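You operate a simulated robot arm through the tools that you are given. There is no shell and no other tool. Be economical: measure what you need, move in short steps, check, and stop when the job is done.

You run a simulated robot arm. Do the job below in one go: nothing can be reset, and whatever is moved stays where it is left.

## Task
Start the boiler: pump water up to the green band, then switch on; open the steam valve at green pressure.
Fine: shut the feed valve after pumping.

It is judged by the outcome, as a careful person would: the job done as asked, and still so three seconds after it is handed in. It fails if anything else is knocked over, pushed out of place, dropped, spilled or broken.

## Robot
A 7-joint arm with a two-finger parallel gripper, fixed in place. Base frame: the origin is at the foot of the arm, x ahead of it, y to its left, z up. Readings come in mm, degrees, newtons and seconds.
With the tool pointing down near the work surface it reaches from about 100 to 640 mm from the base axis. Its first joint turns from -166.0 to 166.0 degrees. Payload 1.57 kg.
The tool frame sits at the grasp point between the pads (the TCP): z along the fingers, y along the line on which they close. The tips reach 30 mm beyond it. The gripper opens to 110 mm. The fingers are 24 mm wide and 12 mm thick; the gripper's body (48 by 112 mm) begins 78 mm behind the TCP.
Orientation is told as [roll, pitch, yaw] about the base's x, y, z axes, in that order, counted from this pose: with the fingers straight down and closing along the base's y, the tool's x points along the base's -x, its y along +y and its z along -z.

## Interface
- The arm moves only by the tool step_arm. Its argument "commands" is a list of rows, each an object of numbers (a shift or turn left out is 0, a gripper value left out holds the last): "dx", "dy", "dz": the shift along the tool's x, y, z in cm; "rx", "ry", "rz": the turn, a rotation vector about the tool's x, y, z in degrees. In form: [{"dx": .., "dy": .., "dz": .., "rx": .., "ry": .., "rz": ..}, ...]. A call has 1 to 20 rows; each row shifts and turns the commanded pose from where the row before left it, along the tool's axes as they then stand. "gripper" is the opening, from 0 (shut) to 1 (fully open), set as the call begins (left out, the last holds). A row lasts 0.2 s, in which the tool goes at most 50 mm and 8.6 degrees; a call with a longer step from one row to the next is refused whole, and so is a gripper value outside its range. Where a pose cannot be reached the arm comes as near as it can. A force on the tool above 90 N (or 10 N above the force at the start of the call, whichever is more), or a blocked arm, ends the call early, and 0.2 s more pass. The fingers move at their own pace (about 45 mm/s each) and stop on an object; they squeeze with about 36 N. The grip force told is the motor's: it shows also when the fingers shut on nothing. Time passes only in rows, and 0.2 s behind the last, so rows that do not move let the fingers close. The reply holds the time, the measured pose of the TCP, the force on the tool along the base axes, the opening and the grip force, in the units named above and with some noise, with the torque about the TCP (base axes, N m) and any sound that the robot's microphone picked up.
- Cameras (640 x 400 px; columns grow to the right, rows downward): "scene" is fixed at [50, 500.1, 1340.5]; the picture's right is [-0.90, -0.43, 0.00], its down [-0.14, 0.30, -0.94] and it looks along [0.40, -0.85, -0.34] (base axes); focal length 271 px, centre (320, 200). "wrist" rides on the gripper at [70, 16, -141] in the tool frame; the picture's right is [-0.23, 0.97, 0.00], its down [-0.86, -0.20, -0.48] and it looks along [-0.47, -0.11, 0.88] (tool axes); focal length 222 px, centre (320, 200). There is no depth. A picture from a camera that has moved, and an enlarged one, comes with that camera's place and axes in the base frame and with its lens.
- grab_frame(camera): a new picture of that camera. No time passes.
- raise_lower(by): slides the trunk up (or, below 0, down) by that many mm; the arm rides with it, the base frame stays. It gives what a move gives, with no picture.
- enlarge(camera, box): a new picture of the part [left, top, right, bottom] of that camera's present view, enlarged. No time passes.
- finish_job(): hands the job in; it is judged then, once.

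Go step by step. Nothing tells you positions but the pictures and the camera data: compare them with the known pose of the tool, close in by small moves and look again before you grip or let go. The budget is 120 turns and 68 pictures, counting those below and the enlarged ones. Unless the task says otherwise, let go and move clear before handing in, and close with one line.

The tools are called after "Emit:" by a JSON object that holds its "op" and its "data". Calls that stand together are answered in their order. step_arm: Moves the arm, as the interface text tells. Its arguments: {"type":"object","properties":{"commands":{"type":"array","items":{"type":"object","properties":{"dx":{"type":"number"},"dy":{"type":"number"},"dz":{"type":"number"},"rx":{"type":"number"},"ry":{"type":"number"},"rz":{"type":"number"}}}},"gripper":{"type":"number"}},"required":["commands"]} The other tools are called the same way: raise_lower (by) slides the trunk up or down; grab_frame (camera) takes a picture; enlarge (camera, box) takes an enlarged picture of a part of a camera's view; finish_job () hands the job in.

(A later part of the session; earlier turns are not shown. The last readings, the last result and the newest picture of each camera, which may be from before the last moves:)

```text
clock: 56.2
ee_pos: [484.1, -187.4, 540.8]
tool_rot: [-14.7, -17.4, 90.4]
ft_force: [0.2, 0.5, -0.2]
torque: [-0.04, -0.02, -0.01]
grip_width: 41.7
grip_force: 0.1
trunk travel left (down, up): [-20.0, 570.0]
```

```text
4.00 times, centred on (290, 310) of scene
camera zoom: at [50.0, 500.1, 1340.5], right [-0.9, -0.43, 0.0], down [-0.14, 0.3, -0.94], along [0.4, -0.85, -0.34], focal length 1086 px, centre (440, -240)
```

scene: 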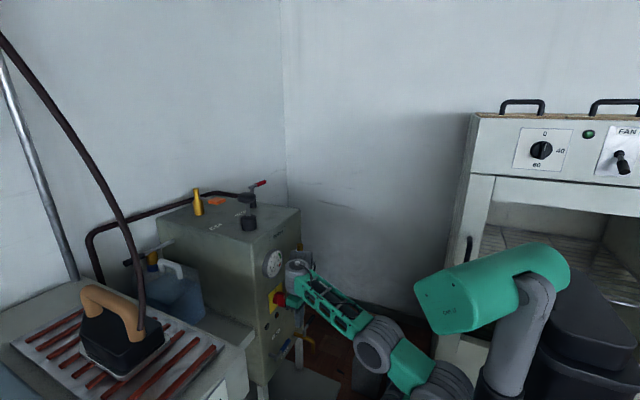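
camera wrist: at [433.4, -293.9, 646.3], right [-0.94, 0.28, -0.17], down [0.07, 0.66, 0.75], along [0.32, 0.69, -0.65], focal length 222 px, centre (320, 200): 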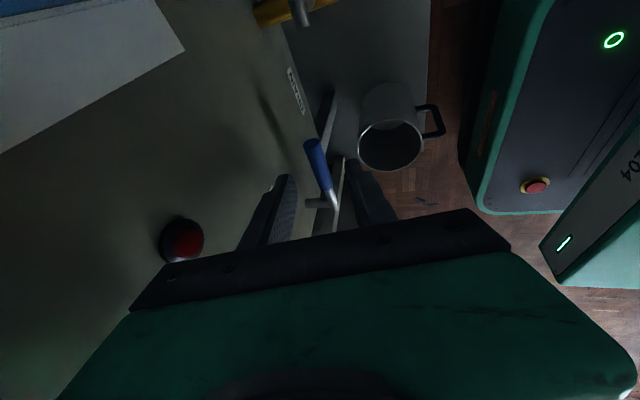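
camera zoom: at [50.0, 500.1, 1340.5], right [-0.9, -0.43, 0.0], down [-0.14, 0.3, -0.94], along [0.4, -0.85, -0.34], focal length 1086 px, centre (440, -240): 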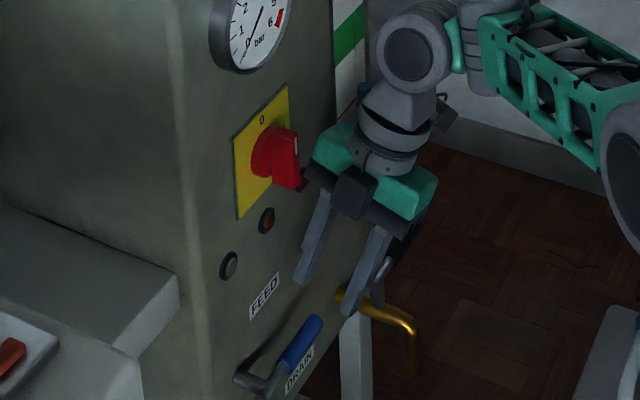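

Emit:
{"op": "step_arm", "data": {"commands": [{"dz": 1.5}, {"dz": 1.5}, {"dz": 1.5}, {"dz": 1.5}, {}]}}

Emit:
{"op": "enlarge", "data": {"camera": "scene", "box": [240, 260, 340, 360]}}

```text
clock: 57.4
ee_pos: [499.8, -170.1, 484.8]
tool_rot: [-14.6, -17.4, 90.4]
ft_force: [-0.2, -0.3, 0.2]
torque: [-0.01, 0.0, -0.04]
grip_width: 41.6
grip_force: 0.0
trunk travel left (down, up): [-20.0, 570.0]
```

```text
4.00 times, centred on (290, 310) of scene
camera zoom: at [50.0, 500.1, 1340.5], right [-0.9, -0.43, 0.0], down [-0.14, 0.3, -0.94], along [0.4, -0.85, -0.34], focal length 1086 px, centre (440, -240)
```

zoom: 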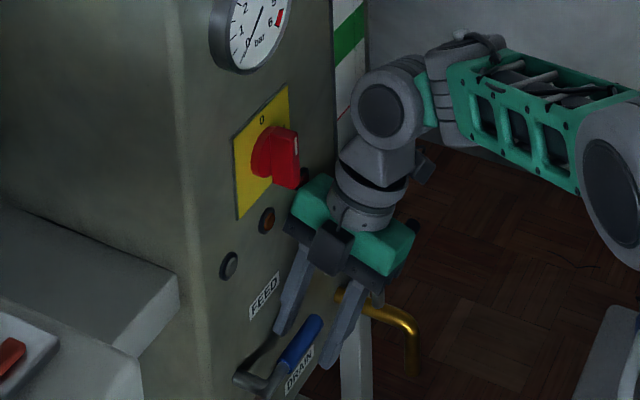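

Straddled with no contact force. Close on the lever.

Emit:
{"op": "step_arm", "data": {"commands": [{}, {}, {}], "gripper": 0.1}}

```text
clock: 58.2
ee_pos: [501.0, -171.1, 485.1]
tool_rot: [-14.7, -17.4, 90.4]
ft_force: [11.1, -1.3, 0.7]
torque: [0.06, -0.12, 0.11]
grip_width: 20.2
grip_force: 4.7
trunk travel left (down, up): [-20.0, 570.0]
```

Emit:
{"op": "step_arm", "data": {"commands": [{"dx": -0.45, "dy": -0.27, "dz": -1.06}, {"dx": -0.63, "dy": -0.25, "dz": -0.97}, {}]}}

Emit:
{"op": "enlarge", "data": {"camera": "scene", "box": [240, 260, 340, 360]}}

```text
clock: 59.0
ee_pos: [498.6, -165.8, 509.3]
tool_rot: [-14.5, -17.5, 90.3]
ft_force: [1.2, -2.6, -1.2]
torque: [-0.21, -0.05, 0.09]
grip_width: 17.4
grip_force: 18.2
trunk travel left (down, up): [-20.0, 570.0]
```

```text
4.00 times, centred on (290, 310) of scene
camera zoom: at [50.0, 500.1, 1340.5], right [-0.9, -0.43, 0.0], down [-0.14, 0.3, -0.94], along [0.4, -0.85, -0.34], focal length 1086 px, centre (440, -240)
```

zoom: 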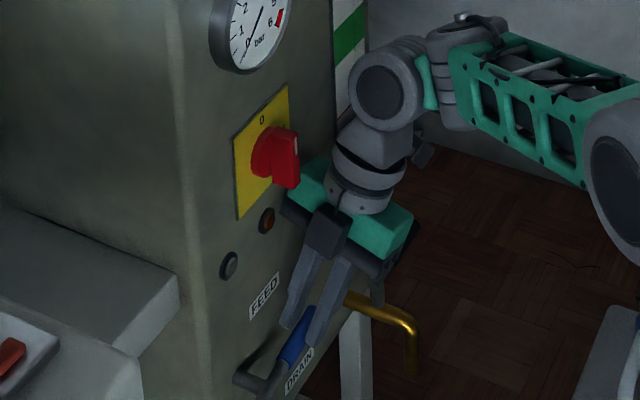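

The lever seems to follow. To keep the hand away from the switch I'll lean it further to -y while holding the lever.

Emit:
{"op": "step_arm", "data": {"commands": [{"ry": -8, "dx": 0.27}, {"ry": -8, "dx": 0.27}, {"ry": -8, "dx": 0.27}, {}]}}

Emit:
{"op": "enlarge", "data": {"camera": "scene", "box": [240, 260, 340, 360]}}

```text
clock: 60.0
ee_pos: [499.4, -173.0, 508.0]
tool_rot: [-18.6, -40.4, 98.5]
ft_force: [-6.6, -4.5, 14.0]
torque: [0.08, 0.17, -0.05]
grip_width: 12.9
grip_force: 1.1
trunk travel left (down, up): [-20.0, 570.0]
```

```text
4.00 times, centred on (290, 310) of scene
camera zoom: at [50.0, 500.1, 1340.5], right [-0.9, -0.43, 0.0], down [-0.14, 0.3, -0.94], along [0.4, -0.85, -0.34], focal length 1086 px, centre (440, -240)
```

zoom: 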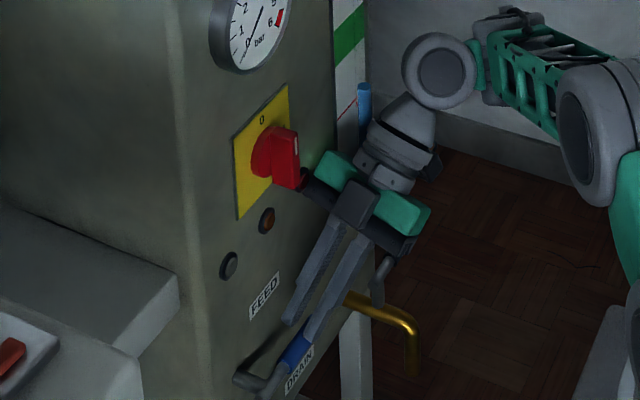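

The fingers slipped off the top of the lever (grip was too weak). I'll open, go down over it again and squeeze fully.

Emit:
{"op": "step_arm", "data": {"commands": [{"dz": -0.5}, {}, {"ry": 5.5}, {"ry": 5.5}, {}], "gripper": 0.38}}

Emit:
{"op": "step_arm", "data": {"commands": [{"dx": 0.64, "dy": 0.25, "dz": 1.3}, {"dx": 0.64, "dy": 0.25, "dz": 1.3}, {}]}}

Emit:
{"op": "step_arm", "data": {"commands": [{}, {}, {}, {}], "gripper": 0.0}}

```text
clock: 61.2
ee_pos: [497.5, -176.0, 509.2]
tool_rot: [-16.0, -29.9, 94.1]
ft_force: [-0.3, 0.0, -0.5]
torque: [0.01, 0.0, 0.02]
grip_width: 41.8
grip_force: 0.1
trunk travel left (down, up): [-20.0, 570.0]
```

```text
clock: 62.0
ee_pos: [500.5, -173.7, 480.6]
tool_rot: [-16.0, -30.0, 94.2]
ft_force: [0.0, 0.5, 0.7]
torque: [0.0, -0.01, -0.02]
grip_width: 41.6
grip_force: 0.1
trunk travel left (down, up): [-20.0, 570.0]
```

```text
clock: 63.0
ee_pos: [502.7, -172.9, 481.7]
tool_rot: [-16.5, -29.7, 94.3]
ft_force: [42.3, 2.5, -0.8]
torque: [0.06, -0.34, 0.77]
grip_width: 18.4
grip_force: 32.2
trunk travel left (down, up): [-20.0, 570.0]
```

Emit:
{"op": "step_arm", "data": {"commands": [{"dy": -0.4}, {"dx": -0.68, "dy": -0.28, "dz": -0.93}, {"dx": -0.83, "dy": -0.26, "dz": -0.8}, {}]}}

Emit:
{"op": "grab_frame", "data": {"camera": "wrist"}}

Emit:
{"op": "enlarge", "data": {"camera": "scene", "box": [250, 290, 330, 360]}}

```text
clock: 64.0
ee_pos: [500.5, -170.9, 500.6]
tool_rot: [-15.5, -30.0, 94.0]
ft_force: [-29.3, -11.6, -14.9]
torque: [-1.33, 0.7, 1.18]
grip_width: 19.6
grip_force: 33.0
trunk travel left (down, up): [-20.0, 570.0]
```

```text
24 pictures are left
camera wrist: at [456.5, -300.1, 580.6], right [-0.96, 0.26, -0.11], down [0.03, 0.48, 0.87], along [0.28, 0.83, -0.47], focal length 222 px, centre (320, 200)
```

wrist: 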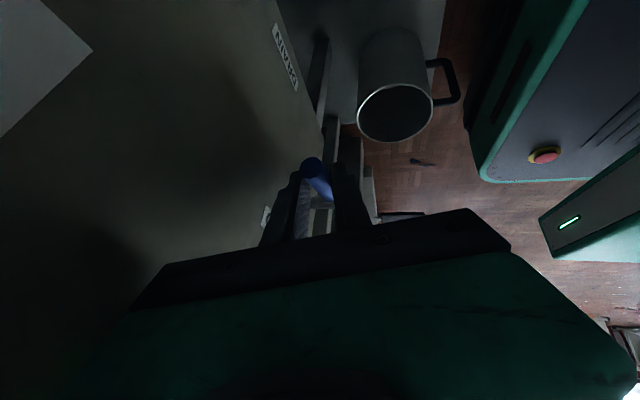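

```text
5.71 times, centred on (290, 325) of scene
camera zoom: at [50.0, 500.1, 1340.5], right [-0.9, -0.43, 0.0], down [-0.14, 0.3, -0.94], along [0.4, -0.85, -0.34], focal length 1551 px, centre (491, -514)
```

zoom: 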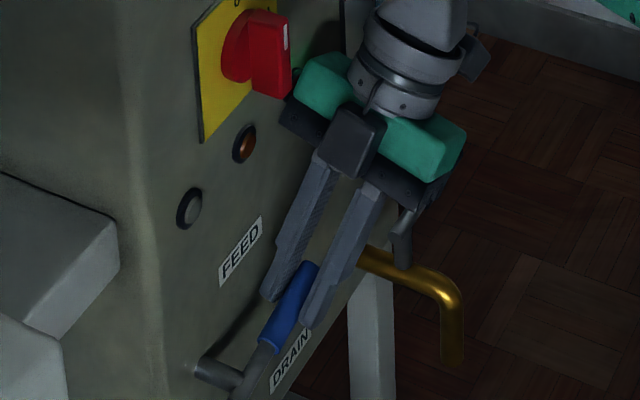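

The lever is rising with the grip (about 16°). Continue the arc, leaning further.

Emit:
{"op": "step_arm", "data": {"commands": [{"dx": -1.04, "dy": -0.33, "dz": -0.98, "ry": -8}, {"dx": -1.47, "dy": -0.26, "dz": -0.38, "ry": -8}, {}]}}

Emit:
{"op": "enlarge", "data": {"camera": "scene", "box": [250, 280, 340, 360]}}

```text
clock: 64.8
ee_pos: [498.7, -156.7, 522.9]
tool_rot: [-18.9, -43.5, 99.6]
ft_force: [-54.8, -25.0, 7.1]
torque: [-0.85, 1.63, 0.78]
grip_width: 18.2
grip_force: 32.7
out of reach, approached as far as the arm can: row 2
trunk travel left (down, up): [-20.0, 570.0]
```

```text
5.00 times, centred on (295, 320) of scene
camera zoom: at [50.0, 500.1, 1340.5], right [-0.9, -0.43, 0.0], down [-0.14, 0.3, -0.94], along [0.4, -0.85, -0.34], focal length 1357 px, centre (445, -400)
```

zoom: 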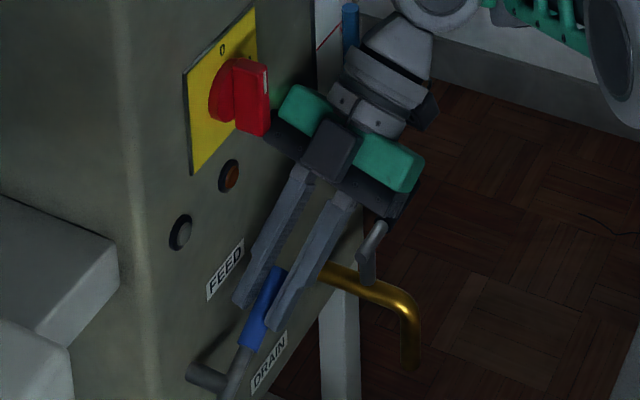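

Emit:
{"op": "step_arm", "data": {"commands": [{"dx": -0.95, "dy": 0.1, "dz": 0.1}, {"dx": -0.95, "dy": -0.1, "dz": 0.1}, {}]}}

Emit:
{"op": "enlarge", "data": {"camera": "scene", "box": [250, 280, 340, 360]}}

```text
clock: 65.6
ee_pos: [498.4, -138.1, 530.4]
tool_rot: [-20.2, -45.3, 100.3]
ft_force: [0.5, -0.3, -0.7]
torque: [-0.04, 0.03, 0.0]
grip_width: 0.0
grip_force: 21.0
out of reach, approached as far as the arm can: row 1
trunk travel left (down, up): [-20.0, 570.0]
```

```text
5.00 times, centred on (295, 320) of scene
camera zoom: at [50.0, 500.1, 1340.5], right [-0.9, -0.43, 0.0], down [-0.14, 0.3, -0.94], along [0.4, -0.85, -0.34], focal length 1357 px, centre (445, -400)
```

zoom: 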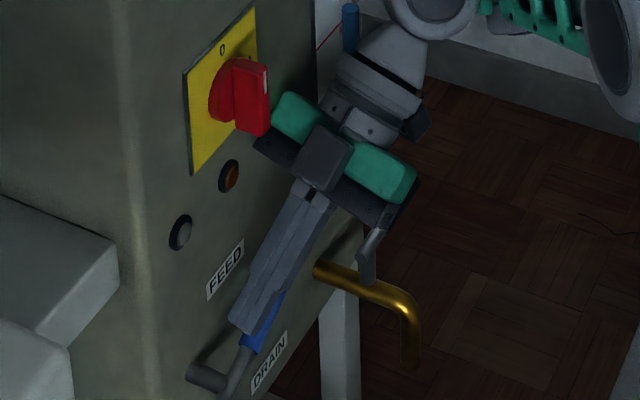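

It slipped off with the lever about halfway. I'll pull back, go around to the lever's right/lower side with closed fingers and push it up the rest.

Emit:
{"op": "step_arm", "data": {"commands": [{"dy": 2}, {"dy": 2}, {"dx": 1.88, "dz": -0.95}, {"dx": 1.88, "dz": -0.95}, {}]}}

Emit:
{"op": "enlarge", "data": {"camera": "scene", "box": [250, 280, 340, 360]}}

```text
clock: 66.8
ee_pos: [461.5, -174.6, 507.4]
tool_rot: [-19.8, -45.2, 100.2]
ft_force: [0.5, 0.7, -0.4]
torque: [0.0, -0.03, -0.01]
grip_width: 0.0
grip_force: 21.4
trunk travel left (down, up): [-20.0, 570.0]
```

```text
5.00 times, centred on (295, 320) of scene
camera zoom: at [50.0, 500.1, 1340.5], right [-0.9, -0.43, 0.0], down [-0.14, 0.3, -0.94], along [0.4, -0.85, -0.34], focal length 1357 px, centre (445, -400)
```

zoom: 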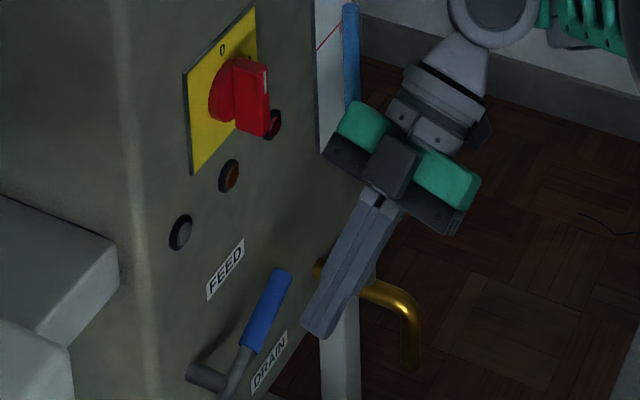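

Emit:
{"op": "step_arm", "data": {"commands": [{"dx": 1.3, "dy": 0.34, "dz": 0.82}, {"dx": 1.3, "dy": 0.34, "dz": 0.82}, {"dx": 0.22, "dy": -1.82, "dz": 0.4}, {"dx": 0.22, "dy": -1.82, "dz": 0.4}, {}]}}

Emit:
{"op": "enlarge", "data": {"camera": "scene", "box": [250, 280, 340, 360]}}

```text
clock: 68.0
ee_pos: [499.4, -179.0, 477.0]
tool_rot: [-19.9, -45.2, 100.4]
ft_force: [-0.3, 0.9, 0.5]
torque: [0.02, 0.02, -0.01]
grip_width: 0.0
grip_force: 21.2
trunk travel left (down, up): [-20.0, 570.0]
```

```text
5.00 times, centred on (295, 320) of scene
camera zoom: at [50.0, 500.1, 1340.5], right [-0.9, -0.43, 0.0], down [-0.14, 0.3, -0.94], along [0.4, -0.85, -0.34], focal length 1357 px, centre (445, -400)
```

zoom: 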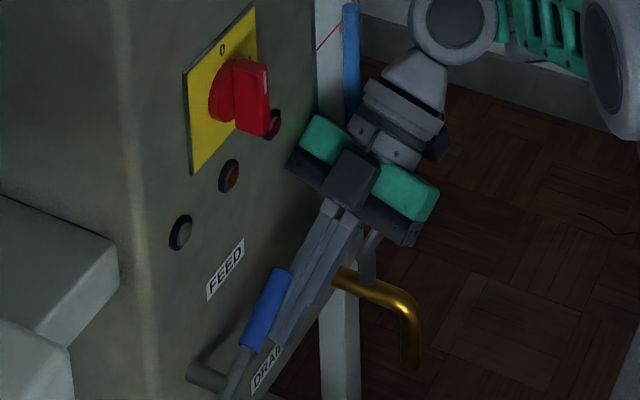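

Emit:
{"op": "step_arm", "data": {"commands": [{"dx": -1.4, "dy": -0.23, "dz": -0.27}, {"dx": -1.4, "dy": -0.17, "dz": 0}, {"dx": -1.33, "dy": -0.12, "dz": 0.22}, {}]}}

Emit:
{"op": "enlarge", "data": {"camera": "scene", "box": [250, 280, 340, 360]}}

```text
clock: 69.0
ee_pos: [498.8, -153.3, 507.8]
tool_rot: [-19.9, -45.2, 100.5]
ft_force: [0.0, 0.3, 0.4]
torque: [0.0, 0.0, -0.01]
grip_width: 0.0
grip_force: 21.4
trunk travel left (down, up): [-20.0, 570.0]
```

```text
5.00 times, centred on (295, 320) of scene
camera zoom: at [50.0, 500.1, 1340.5], right [-0.9, -0.43, 0.0], down [-0.14, 0.3, -0.94], along [0.4, -0.85, -0.34], focal length 1357 px, centre (445, -400)
```

zoom: 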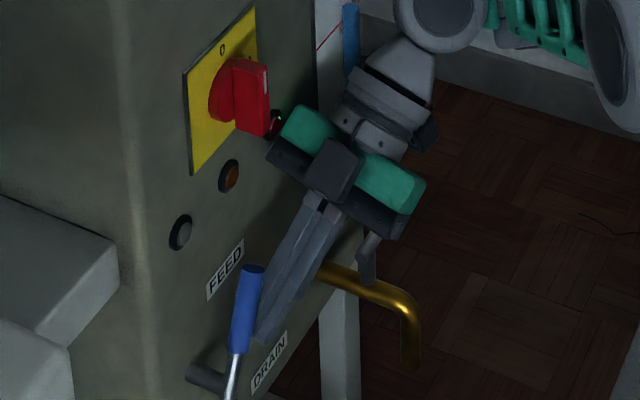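

Lever is at about 62° with almost no force. Push on toward vertical.

Emit:
{"op": "step_arm", "data": {"commands": [{"dx": -1.0, "dy": -0.05, "dz": 0.5}, {"dx": -1.0, "dy": 0, "dz": 0.6}, {"dx": -0.7, "dy": 0, "dz": 0.5}, {}]}}

Emit:
{"op": "enlarge", "data": {"camera": "scene", "box": [250, 280, 340, 360]}}

```text
clock: 69.8
ee_pos: [498.9, -137.5, 513.6]
tool_rot: [-18.7, -43.8, 98.2]
ft_force: [-28.4, -76.8, -10.3]
torque: [-1.28, -0.01, 0.31]
grip_width: 0.0
grip_force: 21.3
trunk travel left (down, up): [-20.0, 570.0]
stopped in row 4: the force on the tool passed its limit at 96 N (the readings are from after the stop); the commanded pose is now the measured one
```

```text
5.00 times, centred on (295, 320) of scene
camera zoom: at [50.0, 500.1, 1340.5], right [-0.9, -0.43, 0.0], down [-0.14, 0.3, -0.94], along [0.4, -0.85, -0.34], focal length 1357 px, centre (445, -400)
```

zoom: 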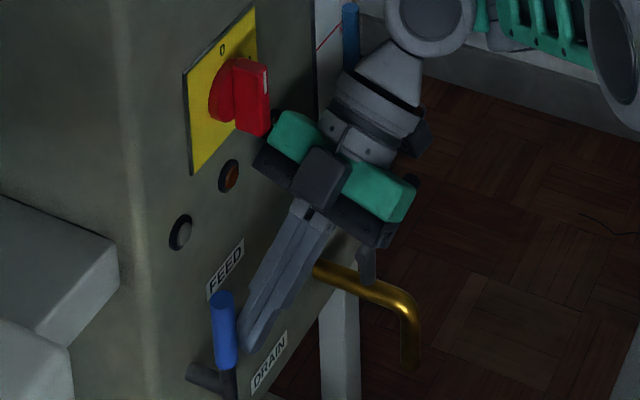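

The feed lever is now vertical at its stop: open. Back away and return to an upright tool for pumping.

Emit:
{"op": "step_arm", "data": {"commands": [{"dx": 0.7, "dz": -0.7}, {"dy": 2.5}, {"dy": 2.5}, {"dz": -2, "dx": -1, "ry": 7}, {"dz": -2, "dx": -1, "ry": 7}, {"dz": -2, "dx": -1, "ry": 7}, {"dz": -2, "ry": 6}, {"dz": -2, "rx": -5}, {"dz": -2, "rx": -6}, {}]}}

Emit:
{"op": "step_arm", "data": {"commands": [{"rz": 8}, {"rz": 8}, {"rz": 8}, {"rz": 8}, {"rz": 8}, {"rz": 8}, {"rz": 8}, {"rz": 8}, {"rz": 8}, {"rz": 8}, {"rz": 8}, {"rz": 2}, {"rx": 8}, {"rx": 8}, {}]}}

```text
clock: 72.0
ee_pos: [422.5, -166.9, 620.9]
tool_rot: [-3.2, -18.5, 90.1]
ft_force: [0.2, -0.2, 0.6]
torque: [0.02, 0.01, -0.03]
grip_width: 0.0
grip_force: 21.0
trunk travel left (down, up): [-20.0, 570.0]
```

```text
clock: 75.2
ee_pos: [420.7, -166.8, 620.0]
tool_rot: [2.5, -3.2, -0.8]
ft_force: [-0.6, -0.5, 0.2]
torque: [-0.01, 0.01, 0.0]
grip_width: 0.0
grip_force: 21.6
trunk travel left (down, up): [-20.0, 570.0]
```

Emit:
{"op": "raise_lower", "data": {"by": 480}}

Emit:
{"op": "step_arm", "data": {"commands": [{"dz": -2.5, "rx": 2.5, "ry": 2.5}, {"dz": -2.5}, {"dz": -2, "dx": -1}, {"dx": -3}, {"dx": -3}, {"dx": -3}, {"dx": -3, "dy": 0.5}, {"dx": -3, "dy": 0.8}, {"dx": -2.5, "dy": 1}, {}], "gripper": 0.8}}

```text
refused: 480 is not a number from -400 to 400
```

```text
clock: 76.5
ee_pos: [475.3, -168.1, 690.8]
tool_rot: [0.4, 0.7, -0.8]
ft_force: [-55.4, 0.9, 3.1]
torque: [0.02, -6.58, 0.79]
grip_width: 88.0
grip_force: 0.1
trunk travel left (down, up): [-20.0, 570.0]
stopped in row 6: the force on the tool passed its limit at 121 N (the readings are from after the stop); the commanded pose is now the measured one
```

The trunk command was refused (limit 400), so the hand ran into the boiler front. Back off and check for damage.

Emit:
{"op": "step_arm", "data": {"commands": [{"dx": 2}, {"dx": 2}, {"dx": 1}, {}]}}

Emit:
{"op": "enlarge", "data": {"camera": "scene", "box": [220, 200, 340, 360]}}

```text
clock: 77.5
ee_pos: [429.7, -167.2, 691.0]
tool_rot: [0.5, 0.8, -0.6]
ft_force: [0.4, 0.0, -0.1]
torque: [0.03, 0.0, -0.01]
grip_width: 88.0
grip_force: 0.1
trunk travel left (down, up): [-20.0, 570.0]
```

```text
2.50 times, centred on (280, 280) of scene
camera zoom: at [50.0, 500.1, 1340.5], right [-0.9, -0.43, 0.0], down [-0.14, 0.3, -0.94], along [0.4, -0.85, -0.34], focal length 678 px, centre (420, 0)
```

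zoom: 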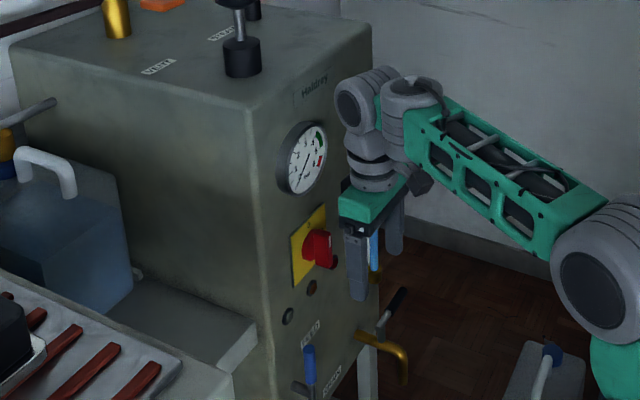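

Everything looks intact. Raise the trunk in two moves.

Emit:
{"op": "raise_lower", "data": {"by": 390}}

Emit:
{"op": "raise_lower", "data": {"by": 90}}

```text
clock: 81.2
ee_pos: [431.1, -166.9, 1080.4]
tool_rot: [0.5, 0.8, -0.6]
ft_force: [0.7, 0.2, -0.3]
torque: [0.04, -0.03, 0.01]
grip_width: 88.0
grip_force: 0.1
trunk travel left (down, up): [-410.0, 180.0]
```

```text
clock: 82.5
ee_pos: [429.3, -167.7, 1169.2]
tool_rot: [0.5, 0.6, -0.6]
ft_force: [-0.2, 0.4, 0.5]
torque: [0.01, -0.05, -0.01]
grip_width: 88.1
grip_force: 0.1
trunk travel left (down, up): [-500.0, 90.0]
```

Emit:
{"op": "step_arm", "data": {"commands": [{"dx": -3, "dy": 0.45}, {"dx": -3, "dy": 0.45}, {"dx": -3, "dy": 0.45}, {"dx": -3, "dy": 0.45}, {"dx": -3, "dy": 0.45}, {"dx": -2.9, "dy": 0.42}, {"dz": 3}, {"dz": 3}, {"dz": 2.7}, {}]}}

Emit:
{"op": "step_arm", "data": {"commands": [{}, {}, {}, {}], "gripper": 0.3}}

```text
clock: 84.7
ee_pos: [608.5, -142.9, 1081.7]
tool_rot: [0.5, 0.6, -0.6]
ft_force: [0.1, -0.2, -0.4]
torque: [-0.01, -0.03, -0.01]
grip_width: 88.0
grip_force: 0.0
trunk travel left (down, up): [-500.0, 90.0]
```

```text
clock: 85.7
ee_pos: [608.3, -139.5, 1080.9]
tool_rot: [0.4, 0.8, -0.4]
ft_force: [2.6, 20.7, 0.4]
torque: [0.78, -0.09, 0.25]
grip_width: 55.4
grip_force: 32.0
trunk travel left (down, up): [-500.0, 90.0]
```

Emit:
{"op": "step_arm", "data": {"commands": [{"dy": 0.3, "dz": 1.2}, {"dz": 1.2}, {"dz": 1.2}, {"dz": 1.2}, {}]}}

Emit:
{"op": "enlarge", "data": {"camera": "scene", "box": [250, 220, 330, 320]}}

```text
clock: 86.9
ee_pos: [607.7, -140.2, 1038.1]
tool_rot: [0.3, 0.1, -0.6]
ft_force: [6.2, -2.8, 37.2]
torque: [-0.1, -0.34, -0.08]
grip_width: 55.5
grip_force: 45.3
trunk travel left (down, up): [-500.0, 90.0]
```

```text
4.00 times, centred on (290, 270) of scene
camera zoom: at [50.0, 500.1, 1340.5], right [-0.9, -0.43, 0.0], down [-0.14, 0.3, -0.94], along [0.4, -0.85, -0.34], focal length 1086 px, centre (440, -80)
```

zoom: 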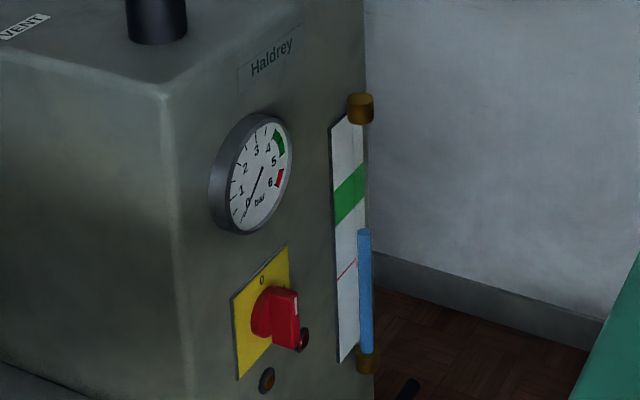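

One stroke raised the level clearly. Two more strokes, then check.

Emit:
{"op": "step_arm", "data": {"commands": [{"dz": -1.2}, {"dz": -1.2}, {"dz": -1.2}, {"dz": -1.2}, {}, {"dz": 1.2}, {"dz": 1.2}, {"dz": 1.2}, {"dz": 1.2}, {}, {"dz": -1.2}, {"dz": -1.2}, {"dz": -1.2}, {"dz": -1.2}, {}, {"dz": 1.2}, {"dz": 1.2}, {"dz": 1.2}, {"dz": 1.2}, {}]}}

Emit:
{"op": "enlarge", "data": {"camera": "scene", "box": [250, 220, 330, 320]}}

```text
clock: 91.1
ee_pos: [608.6, -140.0, 1036.7]
tool_rot: [0.4, 0.3, -0.5]
ft_force: [3.5, -13.5, 22.3]
torque: [-0.13, 0.16, 0.01]
grip_width: 55.1
grip_force: 45.1
trunk travel left (down, up): [-500.0, 90.0]
```

```text
4.00 times, centred on (290, 270) of scene
camera zoom: at [50.0, 500.1, 1340.5], right [-0.9, -0.43, 0.0], down [-0.14, 0.3, -0.94], along [0.4, -0.85, -0.34], focal length 1086 px, centre (440, -80)
```

zoom: 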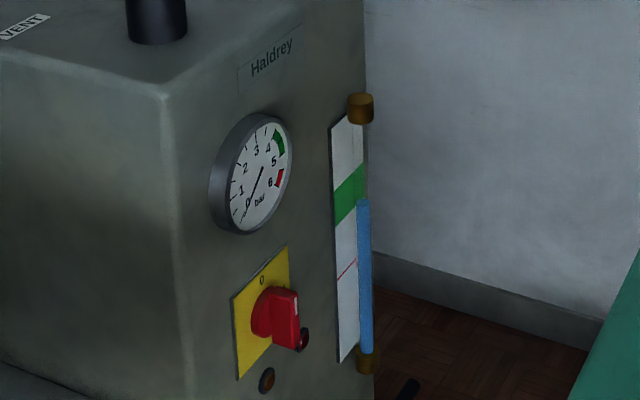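

The level is now at z≈703, the centre of the green band (684–720). Release the knob (plunger left down), and go back to shut the feed valve.

Emit:
{"op": "step_arm", "data": {"commands": [{}, {}, {}, {"dz": -2}, {"dz": -4}, {"dz": -4}, {"dz": -4}, {}], "gripper": 0.8}}

Emit:
{"op": "step_arm", "data": {"commands": [{"dx": 3}, {"dx": 3}, {"dx": 3}, {"dx": 3}, {"dx": 3}, {"dx": 2.5}, {}], "gripper": 0.0}}

```text
clock: 92.9
ee_pos: [608.9, -140.0, 1174.1]
tool_rot: [0.5, 0.7, -0.6]
ft_force: [0.2, -0.2, 0.8]
torque: [0.0, 0.0, -0.03]
grip_width: 88.2
grip_force: 0.1
trunk travel left (down, up): [-500.0, 90.0]
```

```text
clock: 94.5
ee_pos: [433.7, -138.2, 1173.3]
tool_rot: [0.4, 0.6, -0.6]
ft_force: [-0.5, 0.1, 0.7]
torque: [-0.04, 0.04, -0.03]
grip_width: 0.2
grip_force: 21.3
trunk travel left (down, up): [-500.0, 90.0]
```

Emit:
{"op": "raise_lower", "data": {"by": -300}}

Emit:
{"op": "raise_lower", "data": {"by": -190}}

Emit:
{"op": "enlarge", "data": {"camera": "scene", "box": [220, 180, 340, 360]}}

```text
clock: 97.5
ee_pos: [433.9, -137.7, 874.5]
tool_rot: [0.4, 0.6, -0.6]
ft_force: [-0.7, 0.0, -0.1]
torque: [0.04, -0.03, 0.01]
grip_width: 0.1
grip_force: 21.7
trunk travel left (down, up): [-200.0, 390.0]
```

```text
clock: 99.5
ee_pos: [434.7, -138.9, 684.1]
tool_rot: [0.4, 0.7, -0.6]
ft_force: [0.3, -0.9, 0.5]
torque: [0.01, 0.01, -0.03]
grip_width: 0.0
grip_force: 21.2
trunk travel left (down, up): [-10.0, 580.0]
```

```text
2.22 times, centred on (280, 270) of scene
camera zoom: at [50.0, 500.1, 1340.5], right [-0.9, -0.43, 0.0], down [-0.14, 0.3, -0.94], along [0.4, -0.85, -0.34], focal length 603 px, centre (409, 44)
```

zoom: 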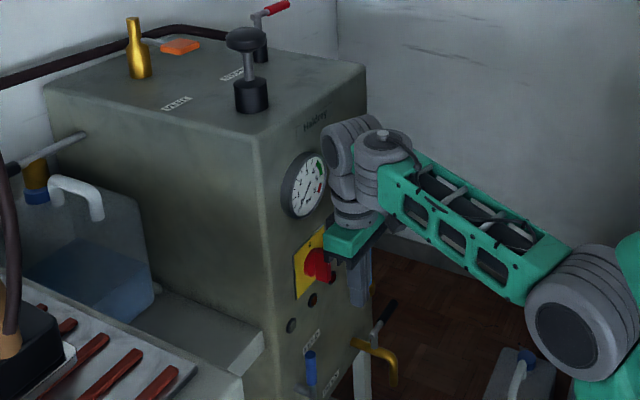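

Emit:
{"op": "step_arm", "data": {"commands": [{"dy": 2, "rx": 7.5}, {"dy": 2, "rx": 7.5}, {"dy": 2, "rx": 7.5}, {"dy": 2, "rx": 7.5}, {}]}}

```text
clock: 100.7
ee_pos: [446.6, -80.2, 685.1]
tool_rot: [-21.2, -0.6, -0.5]
ft_force: [0.0, 0.2, 0.9]
torque: [0.0, -0.01, -0.01]
grip_width: 0.1
grip_force: 21.0
out of reach, approached as far as the arm can: row 1, 2, 4
trunk travel left (down, up): [-10.0, 580.0]
```

Emit:
{"op": "step_arm", "data": {"commands": [{"dy": 1.24, "dz": 2.2}, {"dy": 1.24, "dz": 2.2}, {"dy": 1.24, "dz": 2.2}, {"dy": 1.24, "dz": 2.2}, {"dy": 1.24, "dz": 2.2}, {"rx": 8}, {}]}}

Emit:
{"op": "enlarge", "data": {"camera": "scene", "box": [200, 240, 340, 370]}}

```text
clock: 102.3
ee_pos: [448.7, -61.2, 559.1]
tool_rot: [-29.2, -0.7, -0.5]
ft_force: [0.0, 0.5, -0.2]
torque: [0.0, -0.01, -0.01]
grip_width: 0.1
grip_force: 21.1
trunk travel left (down, up): [-10.0, 580.0]
```

```text
3.08 times, centred on (270, 305) of scene
camera zoom: at [50.0, 500.1, 1340.5], right [-0.9, -0.43, 0.0], down [-0.14, 0.3, -0.94], along [0.4, -0.85, -0.34], focal length 835 px, centre (474, -123)
```

zoom: 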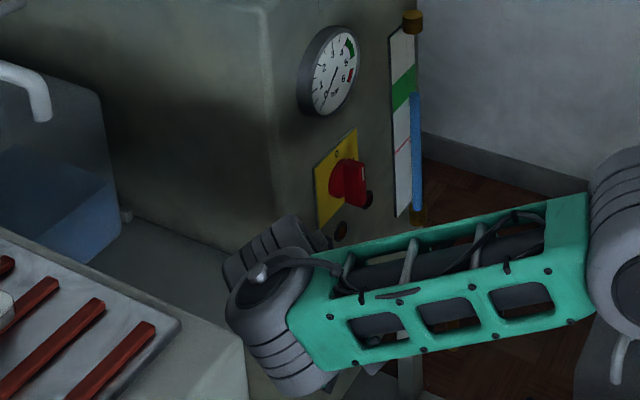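

Emit:
{"op": "step_arm", "data": {"commands": [{"rx": -6}, {"dz": 1.6, "dy": 0.6}, {"dx": -1.5}, {"dx": -1.5}, {"dx": -1.5}, {"dx": -0.5}, {}]}}

Emit:
{"op": "grab_frame", "data": {"camera": "wrist"}}

```text
clock: 103.9
ee_pos: [500.2, -63.6, 544.4]
tool_rot: [-23.0, -0.7, -0.7]
ft_force: [0.7, 0.5, -0.5]
torque: [0.02, 0.01, 0.0]
grip_width: 0.0
grip_force: 21.6
trunk travel left (down, up): [-10.0, 580.0]
```

```text
11 pictures are left
camera wrist: at [429.6, 7.5, 666.7], right [0.24, 0.89, -0.38], down [0.85, 0.0, 0.53], along [0.47, -0.45, -0.76], focal length 222 px, centre (320, 200)
```

wrist: 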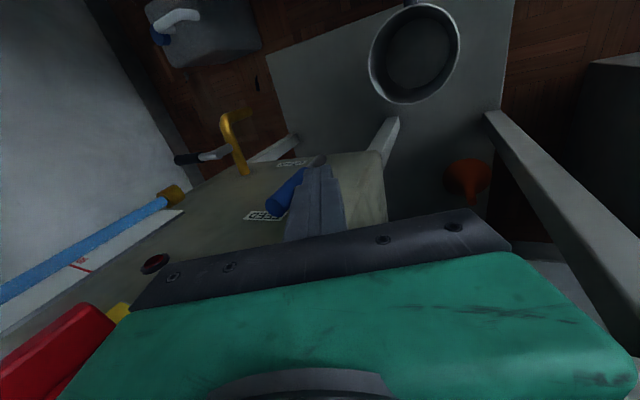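

The fingertips are on the lever's left side. Push it over to -y and down to the shut position.

Emit:
{"op": "step_arm", "data": {"commands": [{"dy": -1.38, "dz": 0.58}, {"dy": -1.26, "dz": 0.86}, {"dy": -1.05, "dz": 1.1}, {"dy": -0.71, "dz": 1.39}, {"dy": -0.27, "dz": 1.42}, {"dy": 0.1, "dz": 1.26}, {"dy": 0.23, "dz": 0.55}, {}]}}

```text
clock: 104.6
ee_pos: [501.7, -78.1, 544.3]
tool_rot: [-22.5, -0.3, 1.4]
ft_force: [-34.8, 86.0, 14.5]
torque: [-6.72, -3.45, 3.97]
grip_width: 0.0
grip_force: 21.3
trunk travel left (down, up): [-10.0, 580.0]
stopped in row 3: the force on the tool passed its limit at 108 N (the readings are from after the stop); the commanded pose is now the measured one
```

The hand's side struck the red switch, not the lever. I'll back off, drop lower so the hand passes beneath the switch, and sweep the lever over near its base.

Emit:
{"op": "step_arm", "data": {"commands": [{"dy": 1.1, "dz": -0.47, "dx": 0.4}, {"dy": 0.6, "dz": 1.4}, {"dy": 0.6, "dz": 1.4}, {}]}}

Emit:
{"op": "enlarge", "data": {"camera": "scene", "box": [220, 230, 340, 360]}}

```text
clock: 105.6
ee_pos: [496.3, -73.5, 510.1]
tool_rot: [-22.7, -0.3, 0.4]
ft_force: [0.9, -0.2, -0.6]
torque: [0.0, -0.01, 0.02]
grip_width: 0.0
grip_force: 21.6
trunk travel left (down, up): [-10.0, 580.0]
```

```text
3.08 times, centred on (280, 295) of scene
camera zoom: at [50.0, 500.1, 1340.5], right [-0.9, -0.43, 0.0], down [-0.14, 0.3, -0.94], along [0.4, -0.85, -0.34], focal length 835 px, centre (443, -92)
```

zoom: 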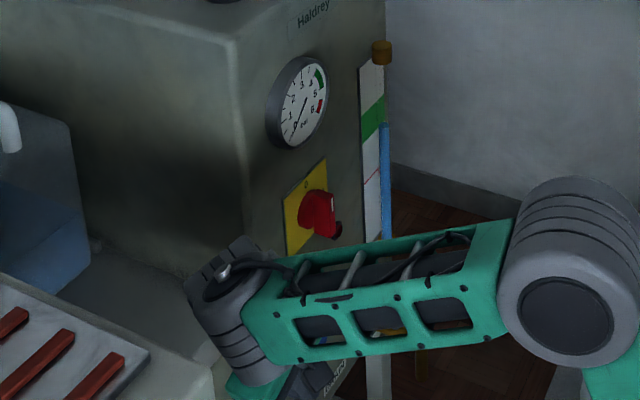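

Emit:
{"op": "step_arm", "data": {"commands": [{"dy": -0.83, "dz": 0.35}, {"dy": -0.83, "dz": 0.35}, {"dy": -0.83, "dz": 0.35}, {"dy": -0.83, "dz": 0.35}, {"dy": -0.83, "dz": 0.35}, {"dy": -0.83, "dz": 0.35}, {}]}}

```text
clock: 106.2
ee_pos: [496.0, -77.2, 509.2]
tool_rot: [-21.6, 0.6, 2.5]
ft_force: [-34.7, 86.5, 15.7]
torque: [-6.82, -3.43, 4.39]
grip_width: 0.0
grip_force: 21.1
trunk travel left (down, up): [-10.0, 580.0]
stopped in row 3: the force on the tool passed its limit at 106 N (the readings are from after the stop); the commanded pose is now the measured one
```

Emit:
{"op": "grab_frame", "data": {"camera": "wrist"}}

```text
9 pictures are left
camera wrist: at [425.1, -13.1, 636.7], right [0.18, 0.91, -0.36], down [0.86, 0.03, 0.51], along [0.48, -0.41, -0.78], focal length 222 px, centre (320, 200)
```

wrist: 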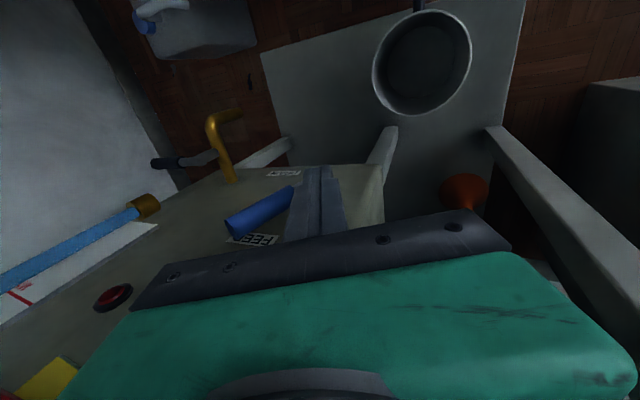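

The torque shows something on the hand front (not the fingers) is caught near the tray edge. I'll back off a little in x so only the finger edge overlaps the lever, and sweep again.

Emit:
{"op": "step_arm", "data": {"commands": [{"dy": 1.0, "dz": -0.4, "rz": 1.5}, {"dx": 0.8}, {"dy": -0.7, "dz": 0.3}, {"dy": -0.7, "dz": 0.3}, {"dy": -0.7, "dz": 0.3}, {}]}}

```text
clock: 107.6
ee_pos: [486.7, -99.0, 507.2]
tool_rot: [-21.9, 0.1, -0.2]
ft_force: [-10.5, 5.6, -8.7]
torque: [0.26, 0.25, -0.16]
grip_width: 0.0
grip_force: 21.3
trunk travel left (down, up): [-10.0, 580.0]
```

That cleared it; the finger is now moving the lever. Continue the sweep and then down.

Emit:
{"op": "step_arm", "data": {"commands": [{"dy": -0.8, "dz": 0.33}, {"dy": -0.8, "dz": 0.33}, {"dy": -0.8, "dz": 0.33}, {"dy": -0.8, "dz": 0.33}, {}]}}

Emit:
{"op": "grab_frame", "data": {"camera": "wrist"}}

```text
clock: 108.8
ee_pos: [485.6, -132.4, 507.7]
tool_rot: [-21.9, -0.1, -0.2]
ft_force: [-32.0, 10.5, -1.5]
torque: [0.35, 0.53, -0.1]
grip_width: 0.1
grip_force: 20.7
trunk travel left (down, up): [-10.0, 580.0]
```

```text
8 pictures are left
camera wrist: at [416.5, -64.7, 632.7], right [0.23, 0.9, -0.36], down [0.86, -0.01, 0.52], along [0.46, -0.43, -0.77], focal length 222 px, centre (320, 200)
```

wrist: 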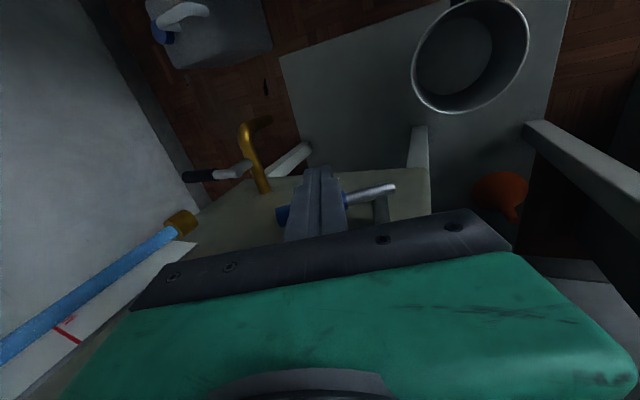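

The lever is ~25° from shut. I'll lift over it and press it down from above.

Emit:
{"op": "step_arm", "data": {"commands": [{"dx": 0.8}, {"dy": -0.6, "dz": -1.5}, {"dy": -0.6, "dz": -1.5, "rx": 4}, {"dx": -1.1, "rx": 3}, {"dx": -1.1}, {}]}}

Emit:
{"op": "step_arm", "data": {"commands": [{"dz": 0.87, "dy": 0.49}, {"dz": 0.87, "dy": 0.49}, {"dz": 0.7, "dy": 0.4}, {}]}}

```text
clock: 110.3
ee_pos: [494.1, -133.5, 539.9]
tool_rot: [-29.0, 0.6, -0.7]
ft_force: [-75.2, 14.4, 20.6]
torque: [-0.24, -8.43, 5.69]
grip_width: 0.0
grip_force: 21.4
trunk travel left (down, up): [-10.0, 580.0]
stopped in row 6: the force on the tool passed its limit at 94 N (the readings are from after the stop); the commanded pose is now the measured one
```

```text
clock: 110.7
ee_pos: [493.6, -132.9, 539.9]
tool_rot: [-28.8, 0.3, -0.9]
ft_force: [-73.7, 18.3, 27.5]
torque: [0.2, -8.36, 6.06]
grip_width: 0.0
grip_force: 20.5
trunk travel left (down, up): [-10.0, 580.0]
stopped in row 1: the force on the tool passed its limit at 96 N (the readings are from after the stop); the commanded pose is now the measured one
```

The hand front touches the panel because the small forward tilt was lost. Back off, restore the tilt, retry.

Emit:
{"op": "step_arm", "data": {"commands": [{"dx": 1.2}, {"ry": -3}, {"ry": -2}, {"dx": -0.7}, {"dx": -0.6}, {}]}}

```text
clock: 112.0
ee_pos: [498.9, -133.4, 536.9]
tool_rot: [-28.9, -4.1, 1.8]
ft_force: [0.1, 1.0, -0.9]
torque: [-0.01, -0.02, -0.04]
grip_width: 0.0
grip_force: 21.1
trunk travel left (down, up): [-10.0, 580.0]
```

Emit:
{"op": "step_arm", "data": {"commands": [{"dz": 0.87, "dy": 0.49}, {"dz": 0.87, "dy": 0.49}, {"dz": 0.87, "dy": 0.49}, {"dz": 0.35, "dy": 0.2}, {}]}}

Emit:
{"op": "grab_frame", "data": {"camera": "wrist"}}

```text
clock: 113.2
ee_pos: [501.6, -134.0, 507.2]
tool_rot: [-28.9, -4.6, 1.5]
ft_force: [-12.3, -2.5, 40.4]
torque: [-0.3, 0.19, -0.07]
grip_width: 0.0
grip_force: 20.9
trunk travel left (down, up): [-10.0, 580.0]
```

```text
7 pictures are left
camera wrist: at [420.2, -53.3, 618.1], right [0.24, 0.86, -0.45], down [0.81, 0.08, 0.58], along [0.54, -0.51, -0.68], focal length 222 px, centre (320, 200)
```

wrist: 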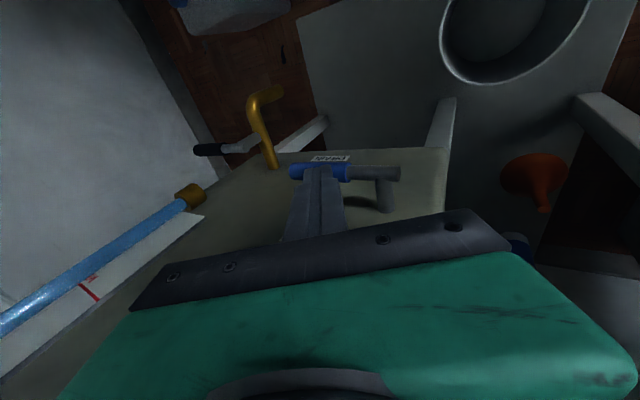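

The feed valve is shut (lever horizontal, firm at its stop). Back off and look at the switch.

Emit:
{"op": "step_arm", "data": {"commands": [{"dz": -1, "dy": -0.5}, {"dx": 2}, {"dx": 2}, {"dx": 2, "dz": -2.5, "dy": -0.5}, {"dz": -3, "dy": -0.5}, {"dz": -3, "dy": 0.5}, {"dz": -3, "dy": 0.5}, {"dz": -3, "dy": 0.5}, {"dz": -3, "dy": 0.5}, {"dz": -3, "dy": 0.5}, {}]}}

Emit:
{"op": "enlarge", "data": {"camera": "scene", "box": [250, 240, 320, 320]}}

```text
clock: 115.7
ee_pos: [426.0, -35.1, 670.9]
tool_rot: [-28.6, -3.8, 1.3]
ft_force: [0.5, 0.6, -0.5]
torque: [0.02, -0.02, 0.0]
grip_width: 0.2
grip_force: 21.4
out of reach, approached as far as the arm can: row 10
trunk travel left (down, up): [-10.0, 580.0]
```

```text
5.00 times, centred on (285, 280) of scene
camera zoom: at [50.0, 500.1, 1340.5], right [-0.9, -0.43, 0.0], down [-0.14, 0.3, -0.94], along [0.4, -0.85, -0.34], focal length 1357 px, centre (495, -200)
```

zoom: 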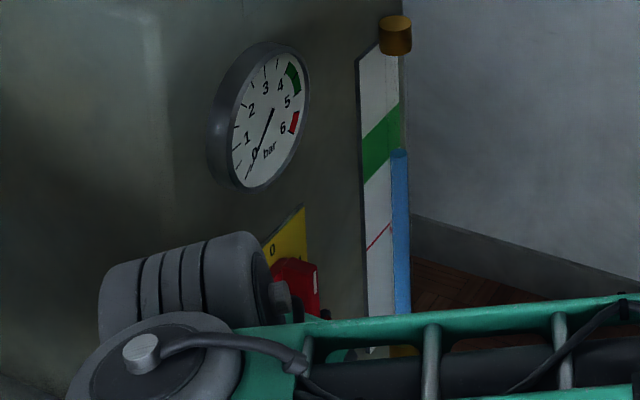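

Pressure is still 0, the level is in the band, and the switch is still at 0. Now position for the switch: less lean, more forward tilt, tips to the left of the fin's top.

Emit:
{"op": "step_arm", "data": {"commands": [{"dx": -0.2, "dy": -2, "dz": -0.5, "rx": -2.8}, {"dx": -0.2, "dy": -2, "dz": -0.5, "rx": -2.8}, {"dx": -0.2, "dy": -2, "dz": -0.6, "rx": -2.8}, {"dx": -0.2, "dy": -1.8, "dz": -0.8, "rx": -2.8}, {"dx": -0.2, "dy": -1.2, "dz": -1, "rx": -2.8}, {"ry": -3.5}, {"ry": -3.5}, {"ry": -3.5}, {"ry": -3.5}, {}]}}

```text
clock: 117.8
ee_pos: [430.8, -99.5, 716.4]
tool_rot: [-15.6, -17.7, 5.4]
ft_force: [0.5, 0.0, 0.7]
torque: [0.02, 0.01, 0.03]
grip_width: 0.0
grip_force: 21.6
out of reach, approached as far as the arm can: row 3, 4
trunk travel left (down, up): [-10.0, 580.0]
```

Emit:
{"op": "step_arm", "data": {"commands": [{"dx": -1.51, "dy": -0.68, "dz": 0.39}, {"dx": -1.51, "dy": -0.68, "dz": 0.39}, {"dx": -1.51, "dy": -0.68, "dz": 0.39}, {"dx": -1.51, "dy": -0.68, "dz": 0.39}, {}]}}

Emit:
{"op": "grab_frame", "data": {"camera": "wrist"}}

```text
clock: 119.0
ee_pos: [492.3, -123.4, 726.9]
tool_rot: [-15.7, -17.6, 5.3]
ft_force: [-0.4, -0.2, 0.3]
torque: [0.02, -0.03, -0.02]
grip_width: 0.0
grip_force: 21.1
trunk travel left (down, up): [-10.0, 580.0]
```

```text
5 pictures are left
camera wrist: at [382.1, -80.2, 831.2], right [0.21, 0.96, -0.18], down [0.66, 0.0, 0.75], along [0.72, -0.27, -0.64], focal length 222 px, centre (320, 200)
```

wrist: 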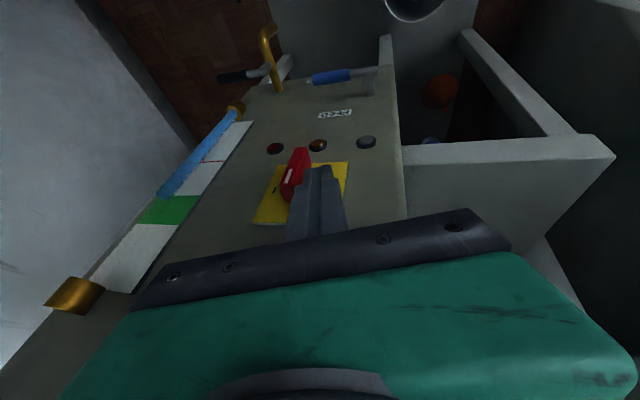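

The fingertip is right beside the fin's left side. Push its top to the right (toward I) and then down.

Emit:
{"op": "step_arm", "data": {"commands": [{"dx": 0.09, "dy": -0.97, "dz": 0.24}, {"dx": 0.09, "dy": -0.97, "dz": 0.24}, {"dx": 0.13, "dy": -0.72, "dz": 0.37}, {"dx": 0.24, "dy": -0.43, "dz": 0.69}, {"dx": 0.28, "dy": -0.18, "dz": 0.83}, {}]}}

```text
clock: 120.5
ee_pos: [490.1, -159.7, 716.5]
tool_rot: [-15.9, -18.1, 5.6]
ft_force: [-5.4, 13.9, 34.6]
torque: [0.5, -0.2, 0.15]
grip_width: 0.0
grip_force: 21.4
trunk travel left (down, up): [-10.0, 580.0]
```

Emit:
{"op": "step_arm", "data": {"commands": [{"dx": 0.1, "dz": 0.3}, {}]}}

Emit:
{"op": "grab_frame", "data": {"camera": "wrist"}}

```text
clock: 121.0
ee_pos: [491.1, -162.1, 715.2]
tool_rot: [-15.9, -18.4, 5.5]
ft_force: [-10.3, 21.6, 54.6]
torque: [0.83, -0.32, 0.09]
grip_width: 0.1
grip_force: 21.2
trunk travel left (down, up): [-10.0, 580.0]
```

```text
4 pictures are left
camera wrist: at [379.0, -117.1, 818.7], right [0.21, 0.96, -0.18], down [0.65, 0.0, 0.76], along [0.73, -0.28, -0.62], focal length 222 px, centre (320, 200)
```

wrist: 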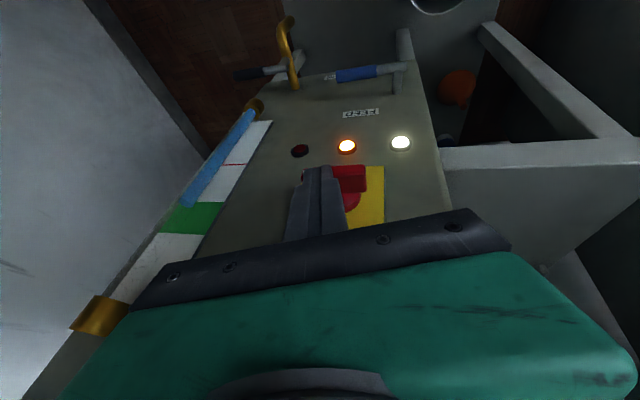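

Both the white and orange lamps are lit: it's on and heating. Back off and raise the trunk to go to the steam lever while pressure builds.

Emit:
{"op": "step_arm", "data": {"commands": [{"dz": -1}, {"dx": 1, "dz": -1}, {"dx": 2.5}, {"dx": 2.5}, {"dx": 1}, {}]}}

Emit:
{"op": "raise_lower", "data": {"by": 390}}

Emit:
{"op": "raise_lower", "data": {"by": 80}}

```text
clock: 122.5
ee_pos: [420.3, -163.4, 704.0]
tool_rot: [-15.6, -17.5, 5.5]
ft_force: [0.5, -0.5, -0.3]
torque: [0.0, 0.0, 0.03]
grip_width: 0.0
grip_force: 21.3
trunk travel left (down, up): [-10.0, 580.0]
```

```text
clock: 126.2
ee_pos: [419.2, -163.3, 1094.3]
tool_rot: [-15.6, -17.6, 5.4]
ft_force: [-0.2, 0.2, 0.2]
torque: [-0.01, -0.01, 0.02]
grip_width: 0.0
grip_force: 21.4
trunk travel left (down, up): [-400.0, 190.0]
```

```text
clock: 127.4
ee_pos: [419.6, -162.3, 1174.5]
tool_rot: [-15.5, -17.6, 5.4]
ft_force: [0.0, -0.8, 0.3]
torque: [0.0, 0.01, 0.02]
grip_width: 0.1
grip_force: 21.2
trunk travel left (down, up): [-480.0, 110.0]
```

Emit:
{"op": "step_arm", "data": {"commands": [{"rx": -8}, {"rx": -7.5}, {"dx": -2.5, "dy": -3.1, "dz": 0.8}, {"dx": -2.5, "dy": -3.1, "dz": 0.8}, {"dx": -2.5, "dy": -3.1, "dz": 0.8}, {"dx": -2.5, "dy": -3.1, "dz": 0.8}, {"dx": -2.5, "dy": -3.1, "dz": 0.8}, {"dx": -2.5, "dy": -3.1, "dz": 0.8}, {}]}}

```text
clock: 129.4
ee_pos: [561.5, -321.9, 1141.5]
tool_rot: [-0.1, -17.5, 5.4]
ft_force: [-0.5, 0.4, 0.8]
torque: [-0.03, -0.02, 0.01]
grip_width: 0.0
grip_force: 21.6
out of reach, approached as far as the arm can: row 7, 8
trunk travel left (down, up): [-480.0, 110.0]
```

Emit:
{"op": "enlarge", "data": {"camera": "scene", "box": [225, 150, 325, 290]}}

```text
2.86 times, centred on (275, 220) of scene
camera zoom: at [50.0, 500.1, 1340.5], right [-0.9, -0.43, 0.0], down [-0.14, 0.3, -0.94], along [0.4, -0.85, -0.34], focal length 775 px, centre (449, 143)
```

zoom: 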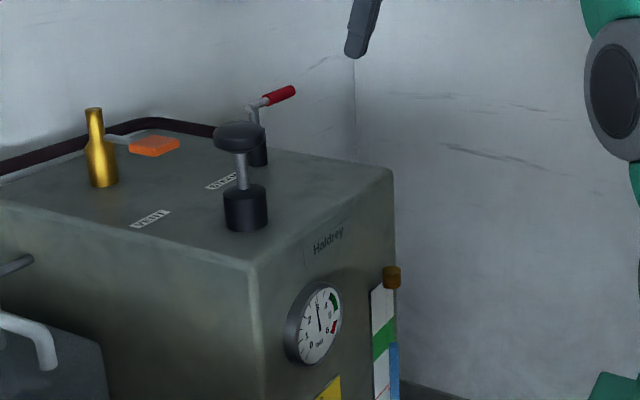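

Gauge reads about 3 bar and is rising. Quickly try getting nearer to the steam lever at its own height.

Emit:
{"op": "step_arm", "data": {"commands": [{"dx": -1.2, "dy": -0.9, "dz": 3.8}, {"dx": -1.8, "dy": -0.9, "dz": 3.8}, {"dx": -2.5, "dz": 3.0}, {}]}}

```text
clock: 130.4
ee_pos: [646.7, -332.2, 1058.5]
tool_rot: [-0.1, -17.6, 5.4]
ft_force: [0.9, -0.8, -0.2]
torque: [0.02, 0.0, -0.01]
grip_width: 0.0
grip_force: 21.2
trunk travel left (down, up): [-480.0, 110.0]
```

It reaches further at this height. Move to just in front of the lever.

Emit:
{"op": "step_arm", "data": {"commands": [{"dx": -1, "dz": 1.1}, {"dx": -0.9, "dy": -0.5, "dz": 1.1}, {}]}}

Emit:
{"op": "enlarge", "data": {"camera": "scene", "box": [225, 160, 305, 290]}}

```text
clock: 131.2
ee_pos: [658.7, -338.0, 1038.2]
tool_rot: [-0.2, -17.5, 5.4]
ft_force: [0.7, -0.4, -0.4]
torque: [-0.02, 0.02, -0.02]
grip_width: 0.1
grip_force: 21.2
out of reach, approached as far as the arm can: row 1, 2
trunk travel left (down, up): [-480.0, 110.0]
```

```text
3.08 times, centred on (265, 225) of scene
camera zoom: at [50.0, 500.1, 1340.5], right [-0.9, -0.43, 0.0], down [-0.14, 0.3, -0.94], along [0.4, -0.85, -0.34], focal length 835 px, centre (489, 123)
```

zoom: 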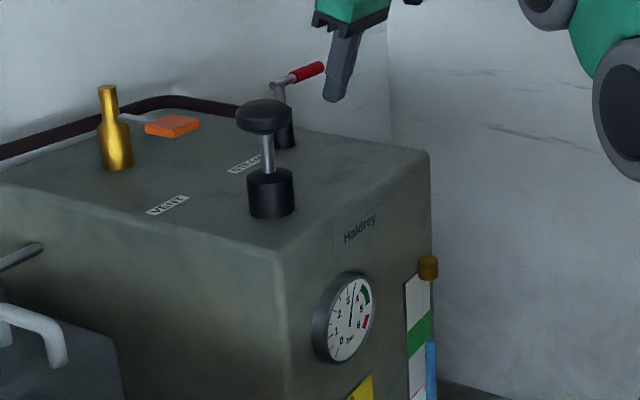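

Pressure ~3.4 bar. The arm reaches farther when relatively lower, so raise the trunk and come down in front of the lever.

Emit:
{"op": "raise_lower", "data": {"by": 90}}

Emit:
{"op": "step_arm", "data": {"commands": [{"dx": 0.3, "dz": 2.62}, {"dx": 0.3, "dz": 2.62}, {"dx": 0.2, "dz": 2.62}]}}

```text
clock: 132.4
ee_pos: [657.0, -337.3, 1127.9]
tool_rot: [-0.2, -17.4, 5.4]
ft_force: [0.1, -0.5, 0.5]
torque: [-0.02, 0.02, 0.02]
grip_width: 0.1
grip_force: 21.3
trunk travel left (down, up): [-570.0, 20.0]
```

```text
clock: 133.2
ee_pos: [673.6, -337.2, 1048.4]
tool_rot: [-0.3, -17.6, 5.6]
ft_force: [0.5, 0.1, -0.3]
torque: [-0.05, 0.01, -0.01]
grip_width: 0.0
grip_force: 21.4
trunk travel left (down, up): [-570.0, 20.0]
```

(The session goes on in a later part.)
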